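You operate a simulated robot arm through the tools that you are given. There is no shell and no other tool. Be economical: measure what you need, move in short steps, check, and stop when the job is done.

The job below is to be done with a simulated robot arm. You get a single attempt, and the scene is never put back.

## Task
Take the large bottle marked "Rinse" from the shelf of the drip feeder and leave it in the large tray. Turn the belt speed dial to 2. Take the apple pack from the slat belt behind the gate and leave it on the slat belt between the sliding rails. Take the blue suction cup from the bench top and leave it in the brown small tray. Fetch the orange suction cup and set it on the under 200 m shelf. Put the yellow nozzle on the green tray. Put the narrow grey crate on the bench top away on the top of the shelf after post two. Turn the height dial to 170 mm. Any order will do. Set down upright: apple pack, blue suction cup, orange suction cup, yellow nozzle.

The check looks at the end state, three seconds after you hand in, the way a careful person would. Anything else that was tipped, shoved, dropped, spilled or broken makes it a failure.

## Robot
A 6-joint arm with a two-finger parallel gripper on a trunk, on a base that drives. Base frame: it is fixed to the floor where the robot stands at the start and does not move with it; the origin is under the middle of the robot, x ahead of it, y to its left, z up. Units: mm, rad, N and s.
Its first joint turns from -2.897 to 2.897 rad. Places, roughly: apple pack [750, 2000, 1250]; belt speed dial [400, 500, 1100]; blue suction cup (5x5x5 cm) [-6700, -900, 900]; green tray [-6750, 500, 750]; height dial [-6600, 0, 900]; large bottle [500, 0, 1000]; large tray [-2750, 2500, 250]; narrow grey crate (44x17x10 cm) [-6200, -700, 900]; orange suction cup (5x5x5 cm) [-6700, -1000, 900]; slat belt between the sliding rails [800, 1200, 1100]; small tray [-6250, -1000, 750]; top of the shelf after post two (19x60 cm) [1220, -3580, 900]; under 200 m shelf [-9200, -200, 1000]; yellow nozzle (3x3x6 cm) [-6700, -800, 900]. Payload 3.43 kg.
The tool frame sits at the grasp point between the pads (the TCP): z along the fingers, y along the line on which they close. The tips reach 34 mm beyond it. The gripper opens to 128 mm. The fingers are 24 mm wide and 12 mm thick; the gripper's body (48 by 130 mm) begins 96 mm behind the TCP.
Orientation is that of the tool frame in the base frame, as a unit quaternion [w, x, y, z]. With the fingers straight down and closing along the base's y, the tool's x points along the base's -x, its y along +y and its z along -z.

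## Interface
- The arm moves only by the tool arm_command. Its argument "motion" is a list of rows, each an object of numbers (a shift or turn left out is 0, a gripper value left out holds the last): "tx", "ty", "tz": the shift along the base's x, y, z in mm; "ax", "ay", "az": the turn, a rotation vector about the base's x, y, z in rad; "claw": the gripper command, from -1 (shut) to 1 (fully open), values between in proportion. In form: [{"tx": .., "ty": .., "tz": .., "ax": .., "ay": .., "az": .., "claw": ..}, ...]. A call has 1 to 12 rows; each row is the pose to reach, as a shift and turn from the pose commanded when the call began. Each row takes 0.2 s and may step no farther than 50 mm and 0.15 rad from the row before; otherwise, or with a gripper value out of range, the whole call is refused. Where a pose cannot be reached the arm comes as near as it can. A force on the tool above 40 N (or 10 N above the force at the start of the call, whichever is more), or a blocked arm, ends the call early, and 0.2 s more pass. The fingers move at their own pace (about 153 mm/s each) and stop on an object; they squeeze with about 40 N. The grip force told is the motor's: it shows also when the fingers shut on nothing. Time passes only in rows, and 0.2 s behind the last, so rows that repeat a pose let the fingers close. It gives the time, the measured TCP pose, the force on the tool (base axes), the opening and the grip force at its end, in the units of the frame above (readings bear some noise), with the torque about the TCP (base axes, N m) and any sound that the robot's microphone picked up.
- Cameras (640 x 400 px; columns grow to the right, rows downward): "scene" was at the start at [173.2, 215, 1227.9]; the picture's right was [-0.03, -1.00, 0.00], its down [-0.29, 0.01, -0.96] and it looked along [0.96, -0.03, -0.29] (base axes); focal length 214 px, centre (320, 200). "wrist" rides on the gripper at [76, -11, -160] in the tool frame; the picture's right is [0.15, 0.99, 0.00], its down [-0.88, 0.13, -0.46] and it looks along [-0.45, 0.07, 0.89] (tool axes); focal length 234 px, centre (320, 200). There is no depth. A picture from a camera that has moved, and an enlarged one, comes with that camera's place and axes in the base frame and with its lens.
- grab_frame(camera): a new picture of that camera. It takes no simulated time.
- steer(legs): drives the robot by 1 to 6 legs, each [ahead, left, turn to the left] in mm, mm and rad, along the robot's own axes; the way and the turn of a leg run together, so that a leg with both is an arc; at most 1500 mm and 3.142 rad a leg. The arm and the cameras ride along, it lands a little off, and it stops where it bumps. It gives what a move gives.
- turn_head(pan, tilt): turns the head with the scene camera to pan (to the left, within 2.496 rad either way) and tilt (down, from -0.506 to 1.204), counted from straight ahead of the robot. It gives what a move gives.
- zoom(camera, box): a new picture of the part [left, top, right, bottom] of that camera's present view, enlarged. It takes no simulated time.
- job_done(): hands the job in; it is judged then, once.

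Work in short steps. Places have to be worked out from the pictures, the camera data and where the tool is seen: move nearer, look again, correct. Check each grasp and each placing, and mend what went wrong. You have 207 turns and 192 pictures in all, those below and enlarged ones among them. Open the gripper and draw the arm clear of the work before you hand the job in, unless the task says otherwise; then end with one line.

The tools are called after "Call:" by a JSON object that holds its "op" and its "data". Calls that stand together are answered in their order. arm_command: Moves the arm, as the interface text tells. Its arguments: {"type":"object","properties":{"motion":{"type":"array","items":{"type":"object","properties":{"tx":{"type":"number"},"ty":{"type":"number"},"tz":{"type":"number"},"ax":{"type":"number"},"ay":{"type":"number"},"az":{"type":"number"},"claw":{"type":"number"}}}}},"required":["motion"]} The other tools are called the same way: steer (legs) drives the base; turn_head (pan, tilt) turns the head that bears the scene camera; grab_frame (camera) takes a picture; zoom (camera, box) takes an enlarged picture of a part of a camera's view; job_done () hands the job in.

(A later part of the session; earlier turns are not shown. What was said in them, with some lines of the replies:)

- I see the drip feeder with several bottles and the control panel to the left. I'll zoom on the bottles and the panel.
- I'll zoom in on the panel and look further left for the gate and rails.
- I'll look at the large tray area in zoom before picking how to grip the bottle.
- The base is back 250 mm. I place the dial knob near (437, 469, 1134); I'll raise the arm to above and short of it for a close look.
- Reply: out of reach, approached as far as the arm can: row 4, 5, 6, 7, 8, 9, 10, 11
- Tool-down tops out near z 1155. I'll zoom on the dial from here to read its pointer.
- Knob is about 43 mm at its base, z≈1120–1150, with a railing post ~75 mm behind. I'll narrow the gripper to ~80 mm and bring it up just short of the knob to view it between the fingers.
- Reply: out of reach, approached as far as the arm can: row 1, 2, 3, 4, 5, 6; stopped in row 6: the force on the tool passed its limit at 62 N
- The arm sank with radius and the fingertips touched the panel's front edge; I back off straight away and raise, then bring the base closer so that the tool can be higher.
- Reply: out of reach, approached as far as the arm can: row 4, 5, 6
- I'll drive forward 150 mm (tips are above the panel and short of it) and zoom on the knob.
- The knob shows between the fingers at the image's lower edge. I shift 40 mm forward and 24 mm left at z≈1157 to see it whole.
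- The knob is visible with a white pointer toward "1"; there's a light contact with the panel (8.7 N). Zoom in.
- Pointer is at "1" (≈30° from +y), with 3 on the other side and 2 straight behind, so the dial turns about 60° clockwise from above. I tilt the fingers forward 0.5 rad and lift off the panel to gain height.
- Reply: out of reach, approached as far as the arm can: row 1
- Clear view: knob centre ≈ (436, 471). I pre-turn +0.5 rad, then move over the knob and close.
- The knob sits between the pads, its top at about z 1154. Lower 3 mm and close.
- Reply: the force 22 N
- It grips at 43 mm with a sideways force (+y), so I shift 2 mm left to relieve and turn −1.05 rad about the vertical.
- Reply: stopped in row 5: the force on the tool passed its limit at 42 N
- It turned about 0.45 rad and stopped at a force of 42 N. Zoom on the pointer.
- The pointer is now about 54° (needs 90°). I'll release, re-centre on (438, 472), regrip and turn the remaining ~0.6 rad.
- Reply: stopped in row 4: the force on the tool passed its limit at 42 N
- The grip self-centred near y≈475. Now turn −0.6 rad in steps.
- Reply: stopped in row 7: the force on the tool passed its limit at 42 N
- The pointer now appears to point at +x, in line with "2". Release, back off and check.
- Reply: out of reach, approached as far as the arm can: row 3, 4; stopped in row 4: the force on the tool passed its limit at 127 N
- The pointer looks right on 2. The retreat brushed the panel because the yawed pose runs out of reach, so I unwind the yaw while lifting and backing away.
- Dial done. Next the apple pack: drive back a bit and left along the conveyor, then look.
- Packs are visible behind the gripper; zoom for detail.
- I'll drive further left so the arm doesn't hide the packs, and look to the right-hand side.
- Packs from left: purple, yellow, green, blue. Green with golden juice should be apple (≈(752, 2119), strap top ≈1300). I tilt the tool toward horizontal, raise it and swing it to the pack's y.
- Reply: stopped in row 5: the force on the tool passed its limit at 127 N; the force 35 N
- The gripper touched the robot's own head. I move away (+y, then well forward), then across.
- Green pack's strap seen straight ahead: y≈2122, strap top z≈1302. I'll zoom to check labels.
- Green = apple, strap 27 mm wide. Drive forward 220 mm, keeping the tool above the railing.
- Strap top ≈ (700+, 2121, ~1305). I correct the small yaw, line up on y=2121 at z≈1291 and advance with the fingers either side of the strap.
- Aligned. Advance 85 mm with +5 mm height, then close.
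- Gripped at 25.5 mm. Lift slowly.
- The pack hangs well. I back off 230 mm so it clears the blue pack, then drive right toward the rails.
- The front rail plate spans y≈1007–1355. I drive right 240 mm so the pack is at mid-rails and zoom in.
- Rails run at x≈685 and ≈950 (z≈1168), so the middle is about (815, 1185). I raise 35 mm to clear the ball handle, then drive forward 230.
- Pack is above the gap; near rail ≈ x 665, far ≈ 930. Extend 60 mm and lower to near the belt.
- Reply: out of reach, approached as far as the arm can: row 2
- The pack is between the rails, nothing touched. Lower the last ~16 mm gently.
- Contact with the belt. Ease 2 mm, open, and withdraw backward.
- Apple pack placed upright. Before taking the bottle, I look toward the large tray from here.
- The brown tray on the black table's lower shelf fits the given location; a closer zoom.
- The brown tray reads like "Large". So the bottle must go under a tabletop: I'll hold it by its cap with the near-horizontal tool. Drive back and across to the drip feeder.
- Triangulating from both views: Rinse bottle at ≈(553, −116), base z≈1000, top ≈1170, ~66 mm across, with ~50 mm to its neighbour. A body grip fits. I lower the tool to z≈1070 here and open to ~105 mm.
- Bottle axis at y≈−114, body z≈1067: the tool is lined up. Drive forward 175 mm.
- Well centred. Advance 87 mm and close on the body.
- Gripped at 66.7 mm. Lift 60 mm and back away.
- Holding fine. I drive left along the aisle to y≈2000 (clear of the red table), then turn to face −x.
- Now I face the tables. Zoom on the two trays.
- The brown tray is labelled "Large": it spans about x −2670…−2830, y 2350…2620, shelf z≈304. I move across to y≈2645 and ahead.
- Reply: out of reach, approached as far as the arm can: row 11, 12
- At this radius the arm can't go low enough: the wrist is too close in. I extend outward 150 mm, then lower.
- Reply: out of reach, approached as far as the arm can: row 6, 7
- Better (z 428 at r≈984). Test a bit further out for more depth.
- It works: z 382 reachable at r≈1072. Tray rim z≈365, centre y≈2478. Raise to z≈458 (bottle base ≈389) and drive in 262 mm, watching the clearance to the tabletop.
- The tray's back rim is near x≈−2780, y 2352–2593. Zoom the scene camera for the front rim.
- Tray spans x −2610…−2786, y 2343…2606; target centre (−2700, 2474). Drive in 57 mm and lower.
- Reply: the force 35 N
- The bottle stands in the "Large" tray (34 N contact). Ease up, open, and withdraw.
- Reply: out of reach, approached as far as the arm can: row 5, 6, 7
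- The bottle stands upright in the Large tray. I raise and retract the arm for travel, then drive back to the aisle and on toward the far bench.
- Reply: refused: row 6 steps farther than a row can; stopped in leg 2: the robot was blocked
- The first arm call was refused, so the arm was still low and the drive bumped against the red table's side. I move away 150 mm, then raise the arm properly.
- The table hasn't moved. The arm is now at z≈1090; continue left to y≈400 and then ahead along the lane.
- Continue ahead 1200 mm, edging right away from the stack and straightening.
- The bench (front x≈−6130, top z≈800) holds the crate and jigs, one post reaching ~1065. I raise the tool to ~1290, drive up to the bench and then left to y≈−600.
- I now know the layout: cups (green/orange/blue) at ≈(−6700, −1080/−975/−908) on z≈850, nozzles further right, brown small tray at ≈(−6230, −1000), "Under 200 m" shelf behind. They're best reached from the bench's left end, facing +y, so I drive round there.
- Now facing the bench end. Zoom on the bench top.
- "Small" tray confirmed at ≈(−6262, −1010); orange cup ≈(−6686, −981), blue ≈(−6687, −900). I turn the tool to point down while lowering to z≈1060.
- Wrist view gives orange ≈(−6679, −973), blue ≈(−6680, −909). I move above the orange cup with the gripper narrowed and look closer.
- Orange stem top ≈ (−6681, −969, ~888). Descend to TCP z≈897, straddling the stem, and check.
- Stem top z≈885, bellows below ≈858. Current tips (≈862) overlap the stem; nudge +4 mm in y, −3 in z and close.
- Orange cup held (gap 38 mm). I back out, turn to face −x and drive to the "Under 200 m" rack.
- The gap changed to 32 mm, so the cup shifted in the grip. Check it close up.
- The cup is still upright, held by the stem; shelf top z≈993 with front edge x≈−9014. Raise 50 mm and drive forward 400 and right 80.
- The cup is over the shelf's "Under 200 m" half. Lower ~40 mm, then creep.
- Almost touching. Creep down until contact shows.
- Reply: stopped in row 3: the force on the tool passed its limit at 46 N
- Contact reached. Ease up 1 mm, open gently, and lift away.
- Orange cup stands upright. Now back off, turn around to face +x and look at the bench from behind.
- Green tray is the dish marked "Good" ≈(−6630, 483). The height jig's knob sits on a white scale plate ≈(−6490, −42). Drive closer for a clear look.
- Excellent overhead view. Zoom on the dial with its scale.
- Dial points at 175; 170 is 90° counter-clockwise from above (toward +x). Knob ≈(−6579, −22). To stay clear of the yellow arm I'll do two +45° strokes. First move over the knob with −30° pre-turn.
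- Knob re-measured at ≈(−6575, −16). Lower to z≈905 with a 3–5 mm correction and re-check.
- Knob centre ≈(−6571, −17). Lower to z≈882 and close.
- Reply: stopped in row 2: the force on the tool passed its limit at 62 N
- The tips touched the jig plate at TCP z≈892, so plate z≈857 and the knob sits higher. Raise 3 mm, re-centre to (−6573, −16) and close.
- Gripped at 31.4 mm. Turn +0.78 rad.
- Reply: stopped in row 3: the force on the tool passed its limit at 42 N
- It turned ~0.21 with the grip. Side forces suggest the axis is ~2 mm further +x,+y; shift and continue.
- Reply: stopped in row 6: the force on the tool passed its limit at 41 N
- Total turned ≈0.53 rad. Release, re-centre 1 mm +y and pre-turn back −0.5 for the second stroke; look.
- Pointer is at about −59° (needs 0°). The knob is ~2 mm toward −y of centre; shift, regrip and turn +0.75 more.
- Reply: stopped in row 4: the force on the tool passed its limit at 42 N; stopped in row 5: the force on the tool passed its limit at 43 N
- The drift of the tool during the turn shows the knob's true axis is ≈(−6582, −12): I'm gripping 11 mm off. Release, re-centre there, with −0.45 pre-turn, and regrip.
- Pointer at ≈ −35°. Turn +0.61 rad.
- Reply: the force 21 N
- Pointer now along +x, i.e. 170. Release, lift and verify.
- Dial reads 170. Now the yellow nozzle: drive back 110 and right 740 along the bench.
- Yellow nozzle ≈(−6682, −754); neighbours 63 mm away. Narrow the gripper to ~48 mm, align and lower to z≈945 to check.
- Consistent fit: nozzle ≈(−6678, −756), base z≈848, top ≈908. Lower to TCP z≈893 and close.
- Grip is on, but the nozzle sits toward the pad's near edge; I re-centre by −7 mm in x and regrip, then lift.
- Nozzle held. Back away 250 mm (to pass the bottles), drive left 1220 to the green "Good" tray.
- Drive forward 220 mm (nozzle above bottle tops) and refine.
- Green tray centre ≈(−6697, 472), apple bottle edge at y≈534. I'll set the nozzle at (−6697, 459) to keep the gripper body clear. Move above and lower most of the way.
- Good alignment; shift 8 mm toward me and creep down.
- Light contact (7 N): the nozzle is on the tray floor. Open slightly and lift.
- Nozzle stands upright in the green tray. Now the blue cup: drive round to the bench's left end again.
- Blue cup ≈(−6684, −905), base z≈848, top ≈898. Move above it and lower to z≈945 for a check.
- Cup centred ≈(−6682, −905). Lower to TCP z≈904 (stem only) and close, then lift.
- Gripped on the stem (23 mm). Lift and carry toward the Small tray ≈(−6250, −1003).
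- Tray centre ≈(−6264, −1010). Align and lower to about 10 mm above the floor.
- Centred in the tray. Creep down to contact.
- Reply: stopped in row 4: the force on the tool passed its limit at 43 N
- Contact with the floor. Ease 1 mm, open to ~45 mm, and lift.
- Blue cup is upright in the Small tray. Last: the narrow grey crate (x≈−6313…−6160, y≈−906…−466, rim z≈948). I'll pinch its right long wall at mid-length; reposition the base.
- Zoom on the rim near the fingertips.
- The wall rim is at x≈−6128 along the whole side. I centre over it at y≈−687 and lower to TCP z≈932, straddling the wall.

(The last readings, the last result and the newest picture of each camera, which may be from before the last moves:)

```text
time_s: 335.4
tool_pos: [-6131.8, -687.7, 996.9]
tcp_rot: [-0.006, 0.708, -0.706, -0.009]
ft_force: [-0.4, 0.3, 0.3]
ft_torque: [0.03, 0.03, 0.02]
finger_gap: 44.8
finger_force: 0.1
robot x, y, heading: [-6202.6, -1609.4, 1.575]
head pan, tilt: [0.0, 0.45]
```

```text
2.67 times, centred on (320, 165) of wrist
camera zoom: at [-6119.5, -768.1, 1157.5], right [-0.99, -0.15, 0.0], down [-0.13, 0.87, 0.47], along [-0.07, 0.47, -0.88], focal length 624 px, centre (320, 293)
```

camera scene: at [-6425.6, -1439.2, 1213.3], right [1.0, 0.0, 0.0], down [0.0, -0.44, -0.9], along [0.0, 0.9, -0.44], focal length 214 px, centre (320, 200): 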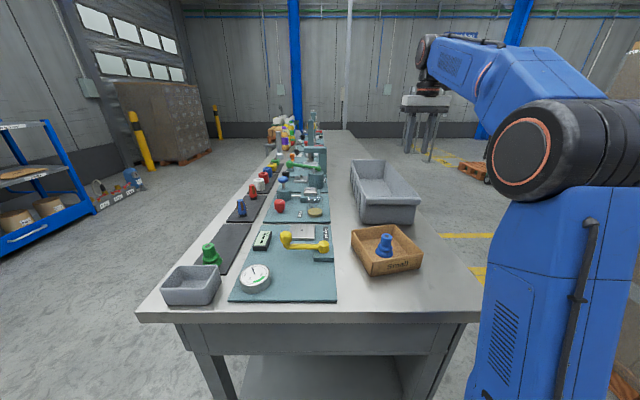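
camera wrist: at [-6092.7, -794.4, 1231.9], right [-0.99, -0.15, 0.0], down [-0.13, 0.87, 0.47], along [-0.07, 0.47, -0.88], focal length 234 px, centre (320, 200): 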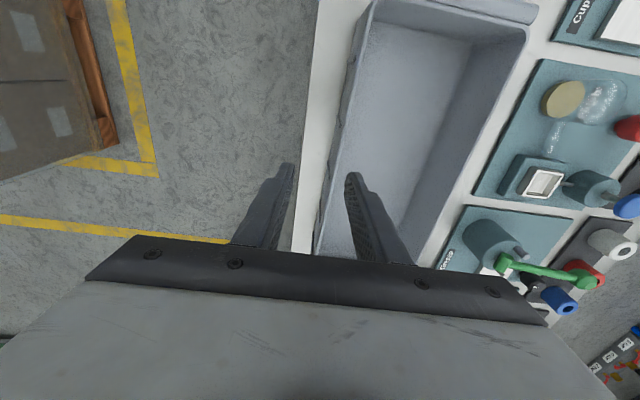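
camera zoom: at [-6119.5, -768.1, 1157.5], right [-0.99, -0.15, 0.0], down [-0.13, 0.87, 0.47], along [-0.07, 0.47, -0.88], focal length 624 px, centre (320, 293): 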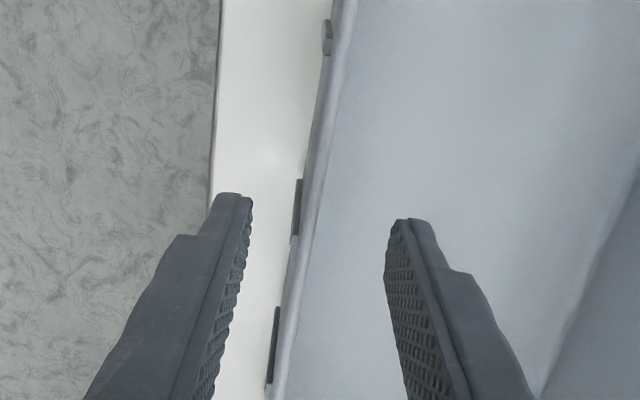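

Straddled nicely (rim at x≈−6129). Lower 63 mm and close.

Call:
{"op": "arm_command", "data": {"motion": [{"tx": 3, "tz": -30}, {"tx": 3, "tz": -50}, {"tx": 3, "tz": -64}, {"tx": 3, "tz": -64, "claw": -0.7}, {"tx": 3, "tz": -64, "claw": -1}, {"tx": 3, "tz": -64, "claw": -1}]}}

Call:
{"op": "arm_command", "data": {"motion": [{"tz": 10}, {"tz": 25}, {"tz": 40}]}}

Call:
{"op": "zoom", "data": {"camera": "scene", "box": [330, 80, 460, 240]}}

```text
time_s: 336.8
tool_pos: [-6126.8, -687.4, 931.8]
tcp_rot: [-0.005, 0.708, -0.707, -0.008]
ft_force: [0.4, 0.4, 0.0]
ft_torque: [0.43, -0.39, -0.19]
finger_gap: 4.7
finger_force: 38.5
robot x, y, heading: [-6203.0, -1608.4, 1.572]
head pan, tilt: [0.0, 0.45]
```

```text
time_s: 337.6
tool_pos: [-6126.7, -687.6, 971.0]
tcp_rot: [-0.006, 0.708, -0.706, -0.008]
ft_force: [0.4, 0.2, -4.6]
ft_torque: [-0.06, -0.35, 0.01]
finger_gap: 4.8
finger_force: 39.1
robot x, y, heading: [-6206.1, -1607.7, 1.578]
head pan, tilt: [0.0, 0.45]
```

```text
2.50 times, centred on (395, 160) of scene
camera zoom: at [-6425.8, -1438.8, 1213.2], right [1.0, 0.0, 0.0], down [0.0, -0.44, -0.9], along [0.0, 0.9, -0.44], focal length 536 px, centre (132, 300)
```

zoom: 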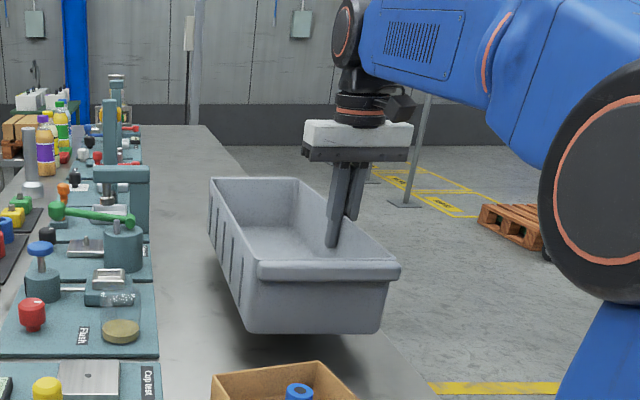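

The crate lifts level (≈0.5 kg). Raise it to clear everything, back out, and turn to face +x.

Call:
{"op": "arm_command", "data": {"motion": [{"tz": 40}, {"tz": 80}, {"tz": 115}]}}

Call:
{"op": "steer", "data": {"legs": [[-1000, 0, 0], [0, 0, -1.575]]}}

Call:
{"op": "arm_command", "data": {"motion": [{"tx": -40}, {"tx": -80}, {"tx": -120}, {"tx": -150}]}}

Call:
{"op": "turn_head", "data": {"pan": 0.0, "tilt": 0.3}}

Call:
{"op": "grab_frame", "data": {"camera": "scene"}}

```text
time_s: 338.4
tool_pos: [-6127.3, -686.0, 1087.4]
tcp_rot: [-0.005, 0.708, -0.706, -0.008]
ft_force: [0.4, 0.8, -3.8]
ft_torque: [-0.11, -0.36, 0.0]
finger_gap: 4.9
finger_force: 39.2
robot x, y, heading: [-6201.6, -1605.6, 1.575]
head pan, tilt: [0.0, 0.45]
```

```text
time_s: 347.4
tool_pos: [-5289.0, -2705.8, 1088.7]
tcp_rot: [0.01, 0.017, 1.0, 0.002]
ft_force: [1.2, 0.1, -3.8]
ft_torque: [-0.38, 0.08, 0.02]
finger_gap: 4.6
finger_force: 39.4
robot x, y, heading: [-6207.8, -2592.2, -0.037]
head pan, tilt: [0.0, 0.45]
```

```text
time_s: 348.4
tool_pos: [-5440.4, -2703.3, 1086.0]
tcp_rot: [0.008, 0.017, 1.0, 0.002]
ft_force: [-0.1, -1.8, -5.5]
ft_torque: [-0.34, 0.17, 0.0]
finger_gap: 4.8
finger_force: 39.5
robot x, y, heading: [-6206.8, -2593.1, -0.035]
head pan, tilt: [0.0, 0.45]
```

```text
time_s: 349.1
tool_pos: [-5439.8, -2703.8, 1088.2]
tcp_rot: [0.01, 0.018, 1.0, 0.002]
ft_force: [0.5, 0.5, -3.6]
ft_torque: [-0.35, 0.11, -0.02]
finger_gap: 4.8
finger_force: 38.4
robot x, y, heading: [-6206.6, -2591.6, -0.035]
head pan, tilt: [0.0, 0.3]
```

```text
49 pictures are left
camera scene: at [-6025.9, -2381.4, 1227.1], right [-0.03, -1.0, 0.0], down [-0.3, 0.01, -0.96], along [0.95, -0.03, -0.3], focal length 214 px, centre (320, 200)
```

scene: 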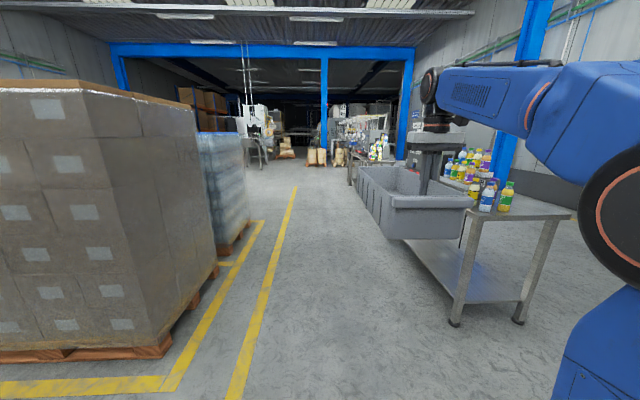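

A bottle table is on the right beyond y −3300; the aisle at y≈−2590 is free. Drive ahead ~6 m.

Call:
{"op": "steer", "data": {"legs": [[0, 0, 0.035], [1500, 0, 0], [1500, 0, 0], [1500, 0, 0], [1300, 0, 0]]}}

Call:
{"op": "turn_head", "data": {"pan": -0.45, "tilt": 0.3}}

Call:
{"op": "grab_frame", "data": {"camera": "scene"}}

```text
time_s: 377.0
tool_pos: [345.9, -2644.5, 1087.3]
tcp_rot: [0.01, -0.011, 1.0, 0.002]
ft_force: [0.4, -0.2, -3.9]
ft_torque: [-0.37, 0.09, 0.02]
finger_gap: 5.0
finger_force: 39.1
robot x, y, heading: [-425.3, -2572.5, 0.025]
head pan, tilt: [0.0, 0.3]
```

```text
time_s: 377.9
tool_pos: [344.8, -2645.1, 1087.8]
tcp_rot: [0.01, -0.011, 1.0, 0.002]
ft_force: [-0.4, 0.5, -4.6]
ft_torque: [-0.36, 0.07, -0.01]
finger_gap: 4.7
finger_force: 39.2
robot x, y, heading: [-423.3, -2580.0, 0.025]
head pan, tilt: [-0.45, 0.3]
```

```text
48 pictures are left
camera scene: at [-266.7, -2397.1, 1227.1], right [-0.41, -0.91, 0.0], down [-0.27, 0.12, -0.96], along [0.87, -0.4, -0.3], focal length 214 px, centre (320, 200)
```

scene: 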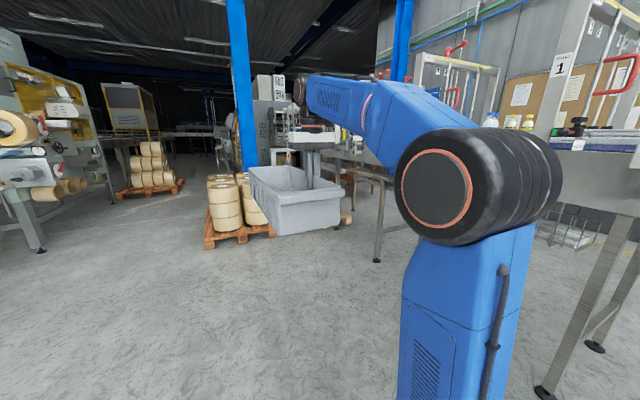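

Post "1" is seen on the workstation to the right. Zoom and look further right.

Call:
{"op": "zoom", "data": {"camera": "scene", "box": [330, 20, 640, 220]}}

Call:
{"op": "turn_head", "data": {"pan": -1.5, "tilt": 0.2}}

Call:
{"op": "grab_frame", "data": {"camera": "scene"}}

```text
2.00 times, centred on (485, 120) of scene
camera zoom: at [-266.7, -2397.1, 1227.1], right [-0.41, -0.91, 0.0], down [-0.27, 0.12, -0.96], along [0.87, -0.4, -0.3], focal length 429 px, centre (-10, 360)
```

zoom: 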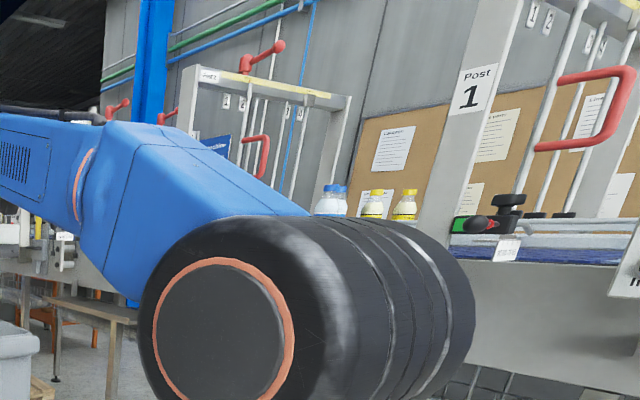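

```text
time_s: 379.2
tool_pos: [344.6, -2645.2, 1087.2]
tcp_rot: [0.01, -0.012, 1.0, 0.002]
ft_force: [0.2, 0.0, -4.3]
ft_torque: [-0.37, 0.07, 0.04]
finger_gap: 4.7
finger_force: 39.7
robot x, y, heading: [-429.0, -2578.5, 0.022]
head pan, tilt: [-1.499, 0.201]
```

```text
46 pictures are left
camera scene: at [-342.9, -2451.2, 1236.4], right [-1.0, -0.09, 0.0], down [-0.02, 0.2, -0.98], along [0.09, -0.98, -0.2], focal length 214 px, centre (320, 200)
```

scene: 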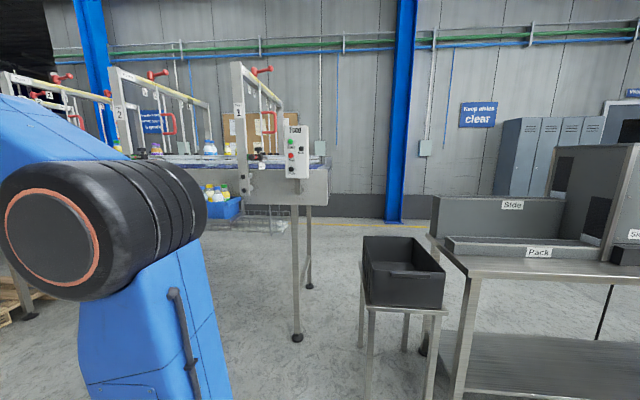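

The machine's posts run along +x at y≈−3700; the shelf after post two should be on its near side. Drive ahead 800 and look right.

Call:
{"op": "steer", "data": {"legs": [[800, 0, -0.02]]}}

Call:
{"op": "turn_head", "data": {"pan": -1.35, "tilt": 0.3}}

Call:
{"op": "grab_frame", "data": {"camera": "scene"}}

```text
time_s: 383.5
tool_pos: [1140.3, -2660.2, 1087.3]
tcp_rot: [0.008, 0.002, 1.0, 0.003]
ft_force: [-0.2, 0.2, -4.4]
ft_torque: [-0.32, 0.11, 0.02]
finger_gap: 5.0
finger_force: 38.9
robot x, y, heading: [368.9, -2568.9, -0.009]
head pan, tilt: [-1.499, 0.201]
```

```text
time_s: 384.2
tool_pos: [1140.1, -2659.5, 1087.1]
tcp_rot: [0.01, 0.002, 1.0, 0.001]
ft_force: [0.0, 0.2, -4.3]
ft_torque: [-0.35, 0.08, 0.05]
finger_gap: 4.8
finger_force: 39.3
robot x, y, heading: [370.9, -2569.5, -0.003]
head pan, tilt: [-1.349, 0.3]
```

```text
45 pictures are left
camera scene: at [472.2, -2445.2, 1227.2], right [-0.98, -0.21, 0.0], down [-0.06, 0.29, -0.96], along [0.2, -0.93, -0.3], focal length 214 px, centre (320, 200)
```

scene: 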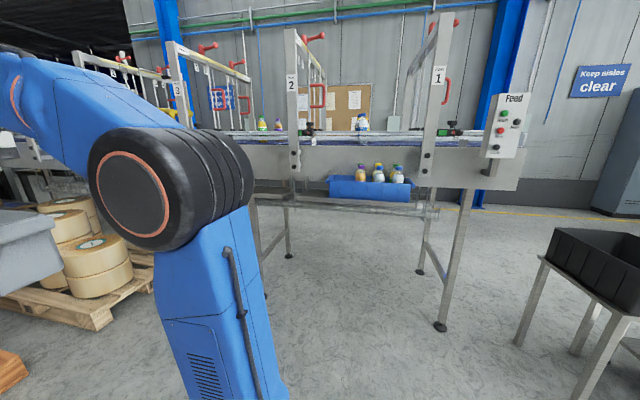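

Posts 2 and 3 are visible. Zoom on what's between them.

Call:
{"op": "zoom", "data": {"camera": "scene", "box": [150, 60, 450, 250]}}

```text
2.11 times, centred on (300, 155) of scene
camera zoom: at [472.2, -2445.2, 1227.2], right [-0.98, -0.21, 0.0], down [-0.06, 0.29, -0.96], along [0.2, -0.93, -0.3], focal length 452 px, centre (362, 295)
```

zoom: 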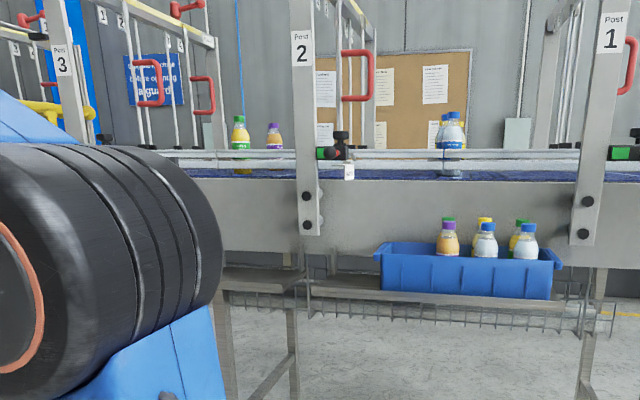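

Between posts 2 and 3 there's a front shelf (z≈880–890, y≈−3580). The crate is held by its −y wall; if I face −x the held wall will be on my side and the elbow away from the machine. Turn around to the left, back up along +x, and look.

Call:
{"op": "steer", "data": {"legs": [[0, 0, 1.57], [0, 0, 1.575], [-1350, 0, 0]]}}

Call:
{"op": "turn_head", "data": {"pan": 0.9, "tilt": 0.45}}

Call:
{"op": "grab_frame", "data": {"camera": "scene"}}

```text
time_s: 398.5
tool_pos: [936.2, -2493.5, 1087.8]
tcp_rot: [0.002, 1.0, -0.012, -0.01]
ft_force: [-0.6, -0.3, -5.1]
ft_torque: [0.35, -0.09, 0.01]
finger_gap: 4.6
finger_force: 39.3
robot x, y, heading: [1702.1, -2599.0, 3.115]
head pan, tilt: [-1.349, 0.3]
```

```text
time_s: 400.6
tool_pos: [937.2, -2495.1, 1087.3]
tcp_rot: [0.002, 1.0, -0.013, -0.01]
ft_force: [0.2, 0.7, -4.1]
ft_torque: [0.35, -0.1, 0.03]
finger_gap: 4.6
finger_force: 39.1
robot x, y, heading: [1702.0, -2599.4, 3.116]
head pan, tilt: [0.901, 0.45]
```

```text
43 pictures are left
camera scene: at [1560.1, -2889.2, 1213.2], right [-0.77, 0.64, 0.0], down [0.28, 0.33, -0.9], along [-0.58, -0.69, -0.44], focal length 214 px, centre (320, 200)
```

scene: 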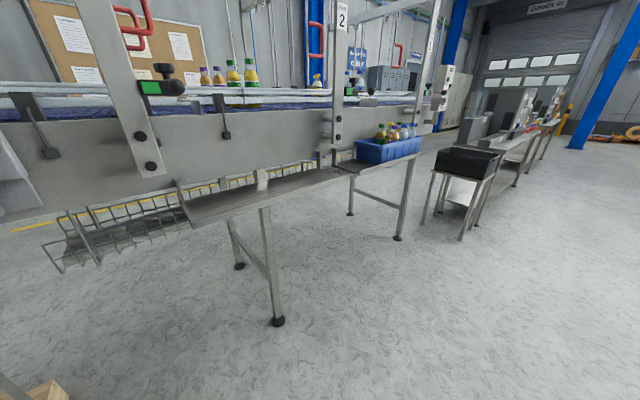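

A clear view of the shelf after post 2. Zoom in.

Call:
{"op": "zoom", "data": {"camera": "scene", "box": [150, 120, 410, 270]}}

```text
2.46 times, centred on (280, 195) of scene
camera zoom: at [1560.1, -2889.2, 1213.2], right [-0.77, 0.64, 0.0], down [0.28, 0.33, -0.9], along [-0.58, -0.69, -0.44], focal length 528 px, centre (418, 212)
```

zoom: 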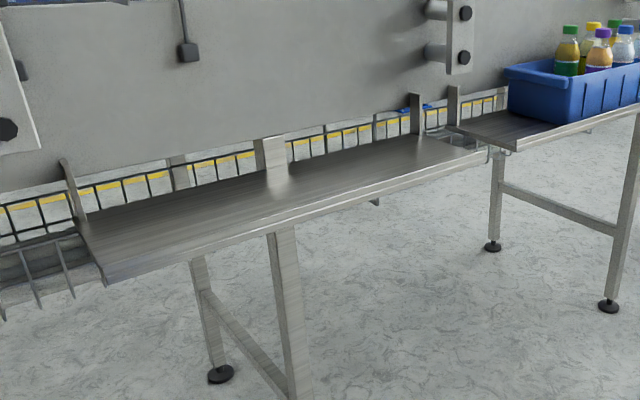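

Shelf at z≈900, front edge y≈−3480, centre x≈1220. I shift the base left 350 mm and align the heading, then reach the crate toward the shelf, staying ~60 mm short.

Call:
{"op": "steer", "data": {"legs": [[0, 350, 0.026]]}}

Call:
{"op": "turn_head", "data": {"pan": 1.0, "tilt": 0.5}}

Call:
{"op": "grab_frame", "data": {"camera": "scene"}}

```text
time_s: 402.7
tool_pos: [927.8, -2833.1, 1087.4]
tcp_rot: [0.002, 1.0, 0.003, -0.01]
ft_force: [-0.1, -0.5, -4.2]
ft_torque: [0.34, -0.09, 0.02]
finger_gap: 4.7
finger_force: 39.3
robot x, y, heading: [1698.9, -2911.5, -3.134]
head pan, tilt: [0.901, 0.45]
stopped in leg 1: the robot was blocked; the commanded pose is now the measured one
```

```text
time_s: 403.4
tool_pos: [928.0, -2833.4, 1087.8]
tcp_rot: [0.002, 1.0, 0.003, -0.01]
ft_force: [-0.1, -0.2, -4.5]
ft_torque: [0.33, -0.13, 0.04]
finger_gap: 4.9
finger_force: 39.1
robot x, y, heading: [1697.7, -2913.2, -3.134]
head pan, tilt: [1.0, 0.499]
```

```text
41 pictures are left
camera scene: at [1569.5, -3213.2, 1208.7], right [-0.84, 0.54, 0.0], down [0.26, 0.4, -0.88], along [-0.47, -0.74, -0.48], focal length 214 px, centre (320, 200)
```

scene: 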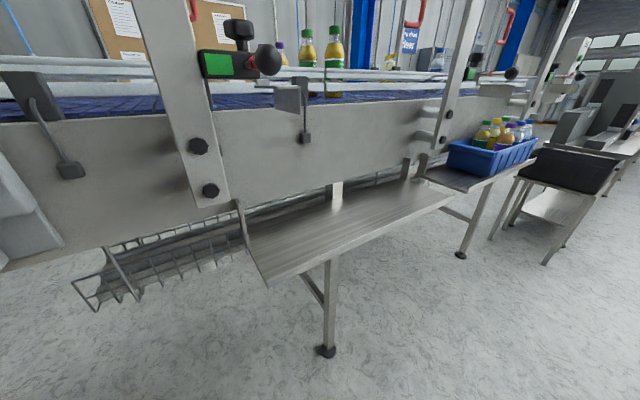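

Something behind-left stopped the base (likely the tape pallet at x≈2200). I move 60 mm ahead off it and check that side.

Call:
{"op": "steer", "data": {"legs": [[60, 0, 0]]}}

Call:
{"op": "turn_head", "data": {"pan": 2.3, "tilt": 0.6}}

Call:
{"op": "grab_frame", "data": {"camera": "scene"}}

```text
time_s: 404.3
tool_pos: [868.4, -2832.8, 1088.7]
tcp_rot: [0.002, 1.0, 0.002, -0.01]
ft_force: [-0.4, -0.6, -3.8]
ft_torque: [0.34, -0.1, 0.02]
finger_gap: 5.0
finger_force: 39.1
robot x, y, heading: [1636.2, -2914.4, -3.137]
head pan, tilt: [1.0, 0.499]
```

```text
time_s: 405.8
tool_pos: [867.8, -2833.4, 1088.1]
tcp_rot: [0.002, 1.0, 0.002, -0.01]
ft_force: [0.6, 0.8, -5.4]
ft_torque: [0.34, -0.08, -0.03]
finger_gap: 4.9
finger_force: 39.4
robot x, y, heading: [1637.2, -2910.6, -3.137]
head pan, tilt: [2.3, 0.6]
```

```text
40 pictures are left
camera scene: at [1617.7, -3202.4, 1199.7], right [-0.74, -0.67, 0.0], down [-0.38, 0.42, -0.83], along [0.55, -0.61, -0.56], focal length 214 px, centre (320, 200)
```

scene: 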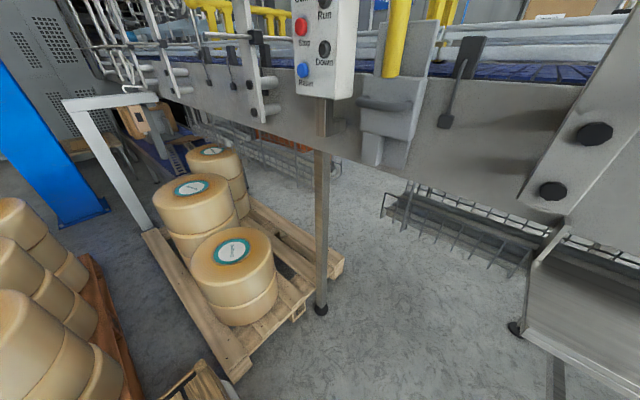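

All rolls stand; base is free now. Move the crate over toward the shelf front in two calls.

Call:
{"op": "arm_command", "data": {"motion": [{"tx": 22, "ty": -40}, {"tx": 45, "ty": -80}, {"tx": 70, "ty": -120}, {"tx": 95, "ty": -160}, {"tx": 120, "ty": -200}, {"tx": 145, "ty": -240}, {"tx": 170, "ty": -280}, {"tx": 195, "ty": -320}]}}

Call:
{"op": "turn_head", "data": {"pan": 1.0, "tilt": 0.5}}

Call:
{"op": "grab_frame", "data": {"camera": "scene"}}

```text
time_s: 407.6
tool_pos: [1064.5, -3154.9, 1088.6]
tcp_rot: [0.002, 1.0, 0.002, -0.01]
ft_force: [0.5, 0.8, -3.7]
ft_torque: [0.33, -0.11, 0.0]
finger_gap: 4.9
finger_force: 39.8
robot x, y, heading: [1636.1, -2914.3, -3.14]
head pan, tilt: [2.3, 0.6]
```

```text
time_s: 409.1
tool_pos: [1063.5, -3154.7, 1089.1]
tcp_rot: [0.002, 1.0, 0.002, -0.01]
ft_force: [-0.1, -0.3, -5.5]
ft_torque: [0.34, -0.03, 0.02]
finger_gap: 4.6
finger_force: 39.2
robot x, y, heading: [1634.5, -2913.5, -3.138]
head pan, tilt: [1.0, 0.499]
```

```text
39 pictures are left
camera scene: at [1509.8, -3213.6, 1208.7], right [-0.84, 0.54, 0.0], down [0.26, 0.4, -0.88], along [-0.47, -0.74, -0.48], focal length 214 px, centre (320, 200)
```

scene: 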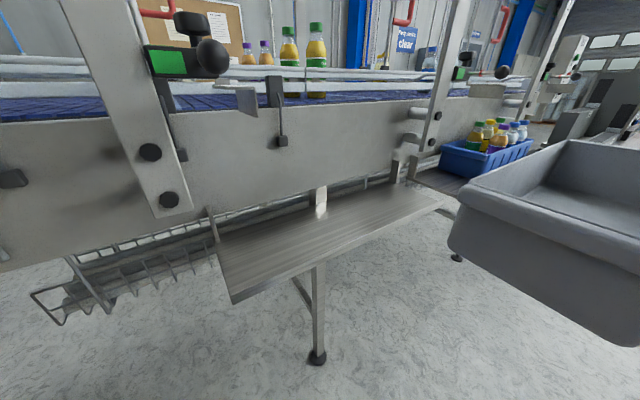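

Now on to (1205, −3400), keeping height.

Call:
{"op": "arm_command", "data": {"motion": [{"tx": 24, "ty": -40}, {"tx": 48, "ty": -80}, {"tx": 72, "ty": -120}, {"tx": 96, "ty": -160}, {"tx": 119, "ty": -200}, {"tx": 141, "ty": -240}]}}

Call:
{"op": "grab_frame", "data": {"camera": "scene"}}

Call:
{"op": "grab_frame", "data": {"camera": "wrist"}}

```text
time_s: 410.5
tool_pos: [1205.8, -3392.8, 1087.9]
tcp_rot: [0.002, 1.0, 0.002, -0.01]
ft_force: [0.1, 0.6, -3.8]
ft_torque: [0.29, -0.11, 0.03]
finger_gap: 4.9
finger_force: 38.9
robot x, y, heading: [1636.6, -2915.3, -3.136]
head pan, tilt: [1.0, 0.499]
```

```text
38 pictures are left
camera scene: at [1509.7, -3213.2, 1208.8], right [-0.84, 0.54, 0.0], down [0.26, 0.4, -0.88], along [-0.47, -0.74, -0.48], focal length 214 px, centre (320, 200)
```

scene: 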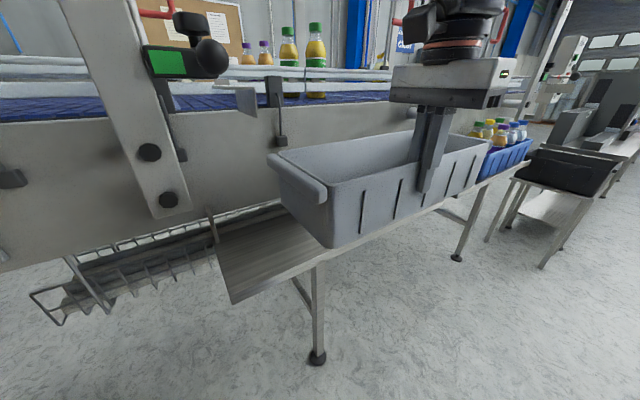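

```text
37 pictures are left
camera wrist: at [1284.7, -3381.5, 1247.7], right [0.15, -0.99, 0.0], down [-0.87, -0.13, 0.47], along [-0.47, -0.07, -0.88], focal length 234 px, centre (320, 200)
```

wrist: 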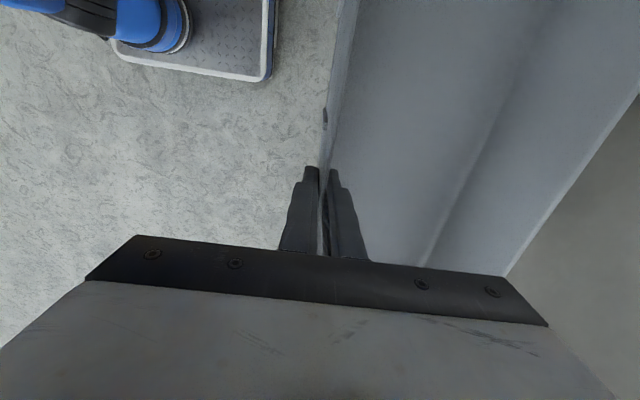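

Crate's far rim at y≈−3559. Lower 60 mm, then move 77 mm further in, watching for contact.

Call:
{"op": "arm_command", "data": {"motion": [{"tz": -30}, {"tz": -58}, {"tz": -58, "ty": -30}, {"tz": -58, "ty": -55}, {"tz": -58, "ty": -77}]}}

Call:
{"op": "grab_frame", "data": {"camera": "scene"}}

Call:
{"op": "grab_frame", "data": {"camera": "wrist"}}

```text
time_s: 411.7
tool_pos: [1204.8, -3470.1, 1032.7]
tcp_rot: [0.003, 1.0, 0.003, -0.011]
ft_force: [0.2, -0.2, -3.4]
ft_torque: [0.26, -0.12, 0.0]
finger_gap: 4.8
finger_force: 39.1
robot x, y, heading: [1636.4, -2915.1, -3.139]
head pan, tilt: [1.0, 0.499]
```

```text
36 pictures are left
camera scene: at [1509.8, -3213.4, 1208.7], right [-0.84, 0.54, 0.0], down [0.26, 0.4, -0.88], along [-0.47, -0.74, -0.48], focal length 214 px, centre (320, 200)
```

scene: 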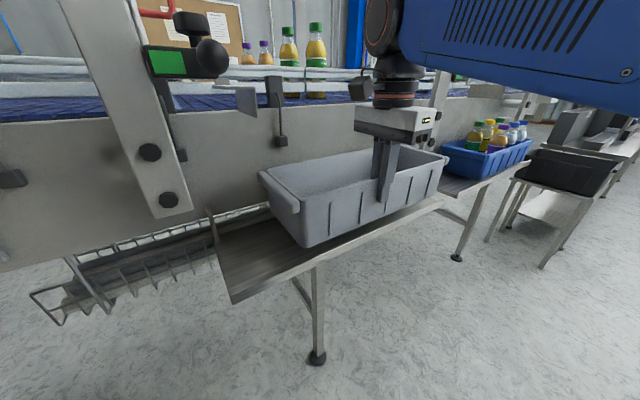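

```text
35 pictures are left
camera wrist: at [1283.0, -3458.8, 1192.5], right [0.15, -0.99, 0.0], down [-0.87, -0.13, 0.47], along [-0.47, -0.07, -0.88], focal length 234 px, centre (320, 200)
```

wrist: 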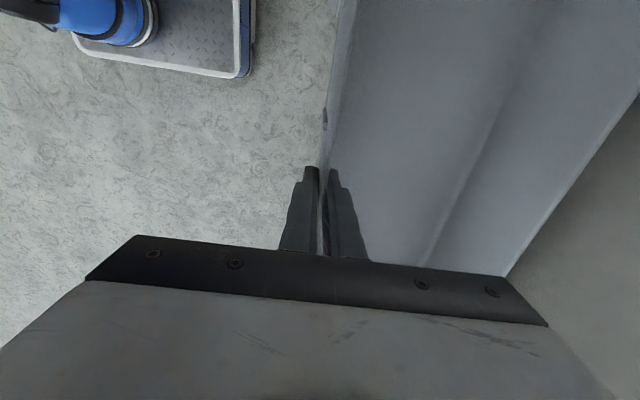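

The shelf's front edge isn't visible left of the crate, so it lies further in (consistent with centre −3580). Move 25 mm further in and 13 mm in +x, then check from the scene camera.

Call:
{"op": "arm_command", "data": {"motion": [{"tx": 7, "ty": -10}, {"tx": 13, "ty": -20}, {"tx": 13, "ty": -26}]}}

Call:
{"op": "zoom", "data": {"camera": "scene", "box": [200, 130, 460, 310]}}

```text
time_s: 412.5
tool_pos: [1217.4, -3496.3, 1030.7]
tcp_rot: [0.002, 1.0, 0.003, -0.011]
ft_force: [0.4, 0.9, -4.4]
ft_torque: [0.35, -0.07, 0.01]
finger_gap: 4.9
finger_force: 39.2
robot x, y, heading: [1636.6, -2917.6, -3.135]
head pan, tilt: [1.0, 0.499]
```

```text
2.22 times, centred on (330, 220) of scene
camera zoom: at [1509.8, -3213.7, 1208.7], right [-0.84, 0.54, 0.0], down [0.26, 0.4, -0.88], along [-0.47, -0.74, -0.48], focal length 477 px, centre (298, 156)
```

zoom: 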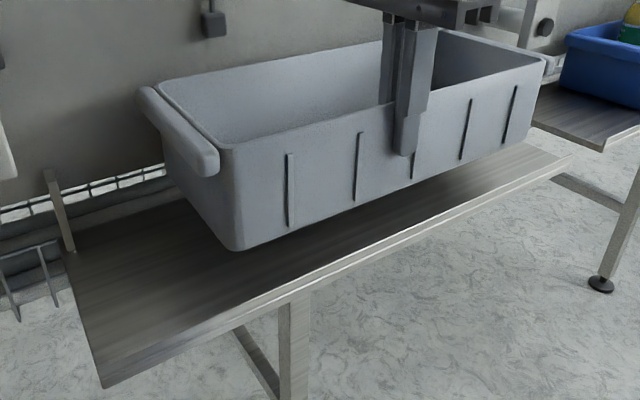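

No contact with the panel and the crate is squarely over the shelf. Lower stepwise until it rests.

Call:
{"op": "arm_command", "data": {"motion": [{"tz": -15}, {"tz": -28}, {"tz": -35}, {"tz": -40}]}}

Call:
{"op": "zoom", "data": {"camera": "scene", "box": [200, 130, 460, 310]}}

```text
time_s: 413.5
tool_pos: [1216.7, -3496.2, 990.6]
tcp_rot: [0.002, 1.0, 0.002, -0.011]
ft_force: [-0.2, -0.3, -4.5]
ft_torque: [0.32, -0.08, 0.0]
finger_gap: 4.7
finger_force: 39.9
robot x, y, heading: [1637.6, -2913.1, -3.138]
head pan, tilt: [1.0, 0.499]
```

```text
2.22 times, centred on (330, 220) of scene
camera zoom: at [1509.8, -3213.7, 1208.7], right [-0.84, 0.54, 0.0], down [0.26, 0.4, -0.88], along [-0.47, -0.74, -0.48], focal length 477 px, centre (298, 156)
```

zoom: 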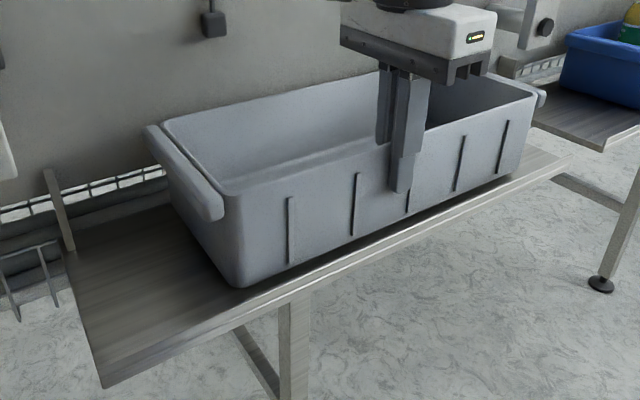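

About 10 mm to go. Creep down.

Call:
{"op": "arm_command", "data": {"motion": [{"tz": -4}, {"tz": -8}, {"tz": -12}, {"tz": -15}, {"tz": -18}, {"tz": -20}]}}

```text
time_s: 414.9
tool_pos: [1217.1, -3495.7, 971.2]
tcp_rot: [0.004, 1.0, 0.003, -0.01]
ft_force: [-0.5, 0.0, 31.0]
ft_torque: [0.37, -0.02, -0.03]
finger_gap: 4.6
finger_force: 39.1
robot x, y, heading: [1637.1, -2915.6, -3.137]
head pan, tilt: [1.0, 0.499]
```

Resting on the shelf. Ease 2 mm, open a little and lift straight out.

Call:
{"op": "arm_command", "data": {"motion": [{"tz": 2}, {"tz": 2, "claw": -0.6}, {"tz": 2, "claw": -0.5}, {"tz": 2, "claw": -0.5}, {"tz": 35}, {"tz": 70}, {"tz": 100}, {"tz": 120}]}}

Call:
{"op": "zoom", "data": {"camera": "scene", "box": [200, 130, 460, 310]}}

Call:
{"op": "grab_frame", "data": {"camera": "wrist"}}

```text
time_s: 416.7
tool_pos: [1218.0, -3496.3, 1090.2]
tcp_rot: [0.002, 1.0, 0.003, -0.01]
ft_force: [0.0, 0.2, -1.0]
ft_torque: [0.0, -0.01, 0.02]
finger_gap: 32.0
finger_force: 0.1
robot x, y, heading: [1639.4, -2911.0, -3.133]
head pan, tilt: [1.0, 0.499]
```

```text
2.22 times, centred on (330, 220) of scene
camera zoom: at [1509.9, -3213.6, 1208.7], right [-0.84, 0.54, 0.0], down [0.26, 0.4, -0.88], along [-0.47, -0.74, -0.48], focal length 477 px, centre (298, 156)
```

zoom: 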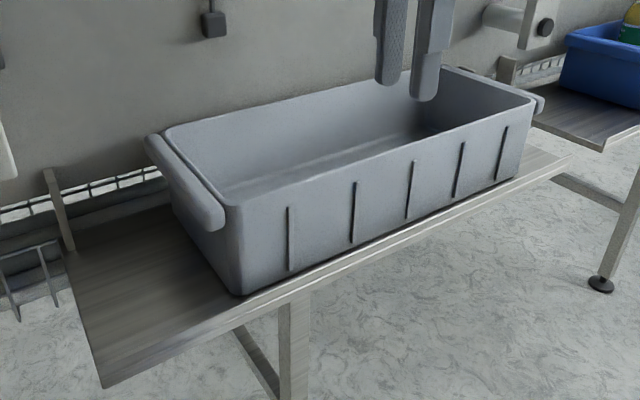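

```text
31 pictures are left
camera wrist: at [1297.1, -3485.5, 1250.0], right [0.15, -0.99, 0.0], down [-0.87, -0.13, 0.47], along [-0.47, -0.07, -0.88], focal length 234 px, centre (320, 200)
```

wrist: 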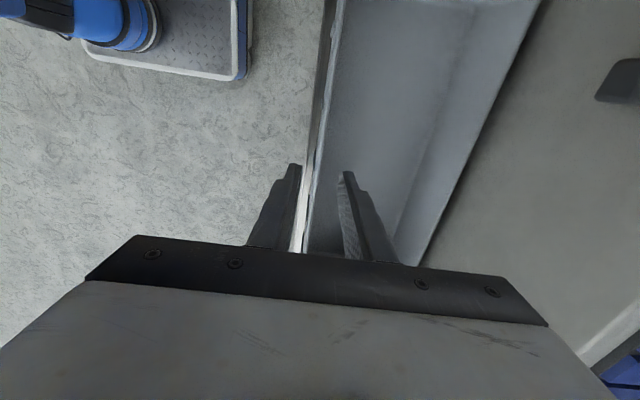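

The crate sits fully on the shelf after post two. Draw the arm clear and give a final look.

Call:
{"op": "arm_command", "data": {"motion": [{"ty": 45, "claw": 0.5}, {"ty": 90, "tx": -20}, {"ty": 130, "tx": -45}, {"ty": 170, "tx": -70}, {"ty": 210, "tx": -95}, {"ty": 250, "tx": -120}]}}

Call:
{"op": "grab_frame", "data": {"camera": "scene"}}

```text
time_s: 418.1
tool_pos: [1096.8, -3244.1, 1090.5]
tcp_rot: [0.003, 1.0, 0.003, -0.011]
ft_force: [0.2, 0.1, -1.1]
ft_torque: [0.03, -0.02, 0.0]
finger_gap: 95.8
finger_force: 0.0
robot x, y, heading: [1639.4, -2918.1, -3.139]
head pan, tilt: [1.0, 0.499]
```

```text
30 pictures are left
camera scene: at [1510.0, -3213.8, 1208.7], right [-0.84, 0.54, 0.0], down [0.26, 0.4, -0.88], along [-0.47, -0.74, -0.48], focal length 214 px, centre (320, 200)
```

scene: 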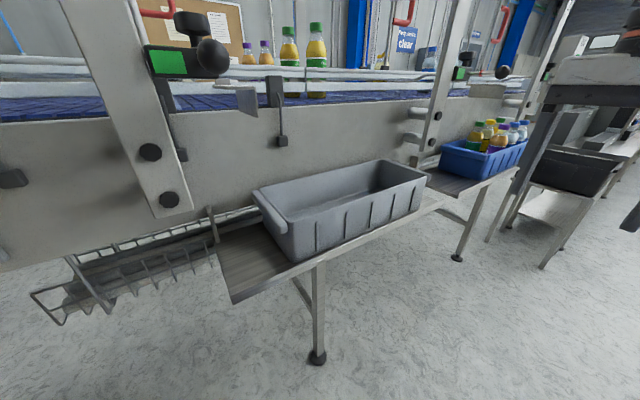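

The crate is stable, the gripper is open and the arm is clear. All eight jobs are done, so I hand in.

Call:
{"op": "job_done", "data": {}}

```text
The job is handed in.
```

I did all eight jobs and handed in; each was checked by camera when it was done. Along the way there were light bumps, with nothing seen tipped: the green tray slid about 8 mm, and the robot touched the dial panel, the red table and probably the tape pallet.
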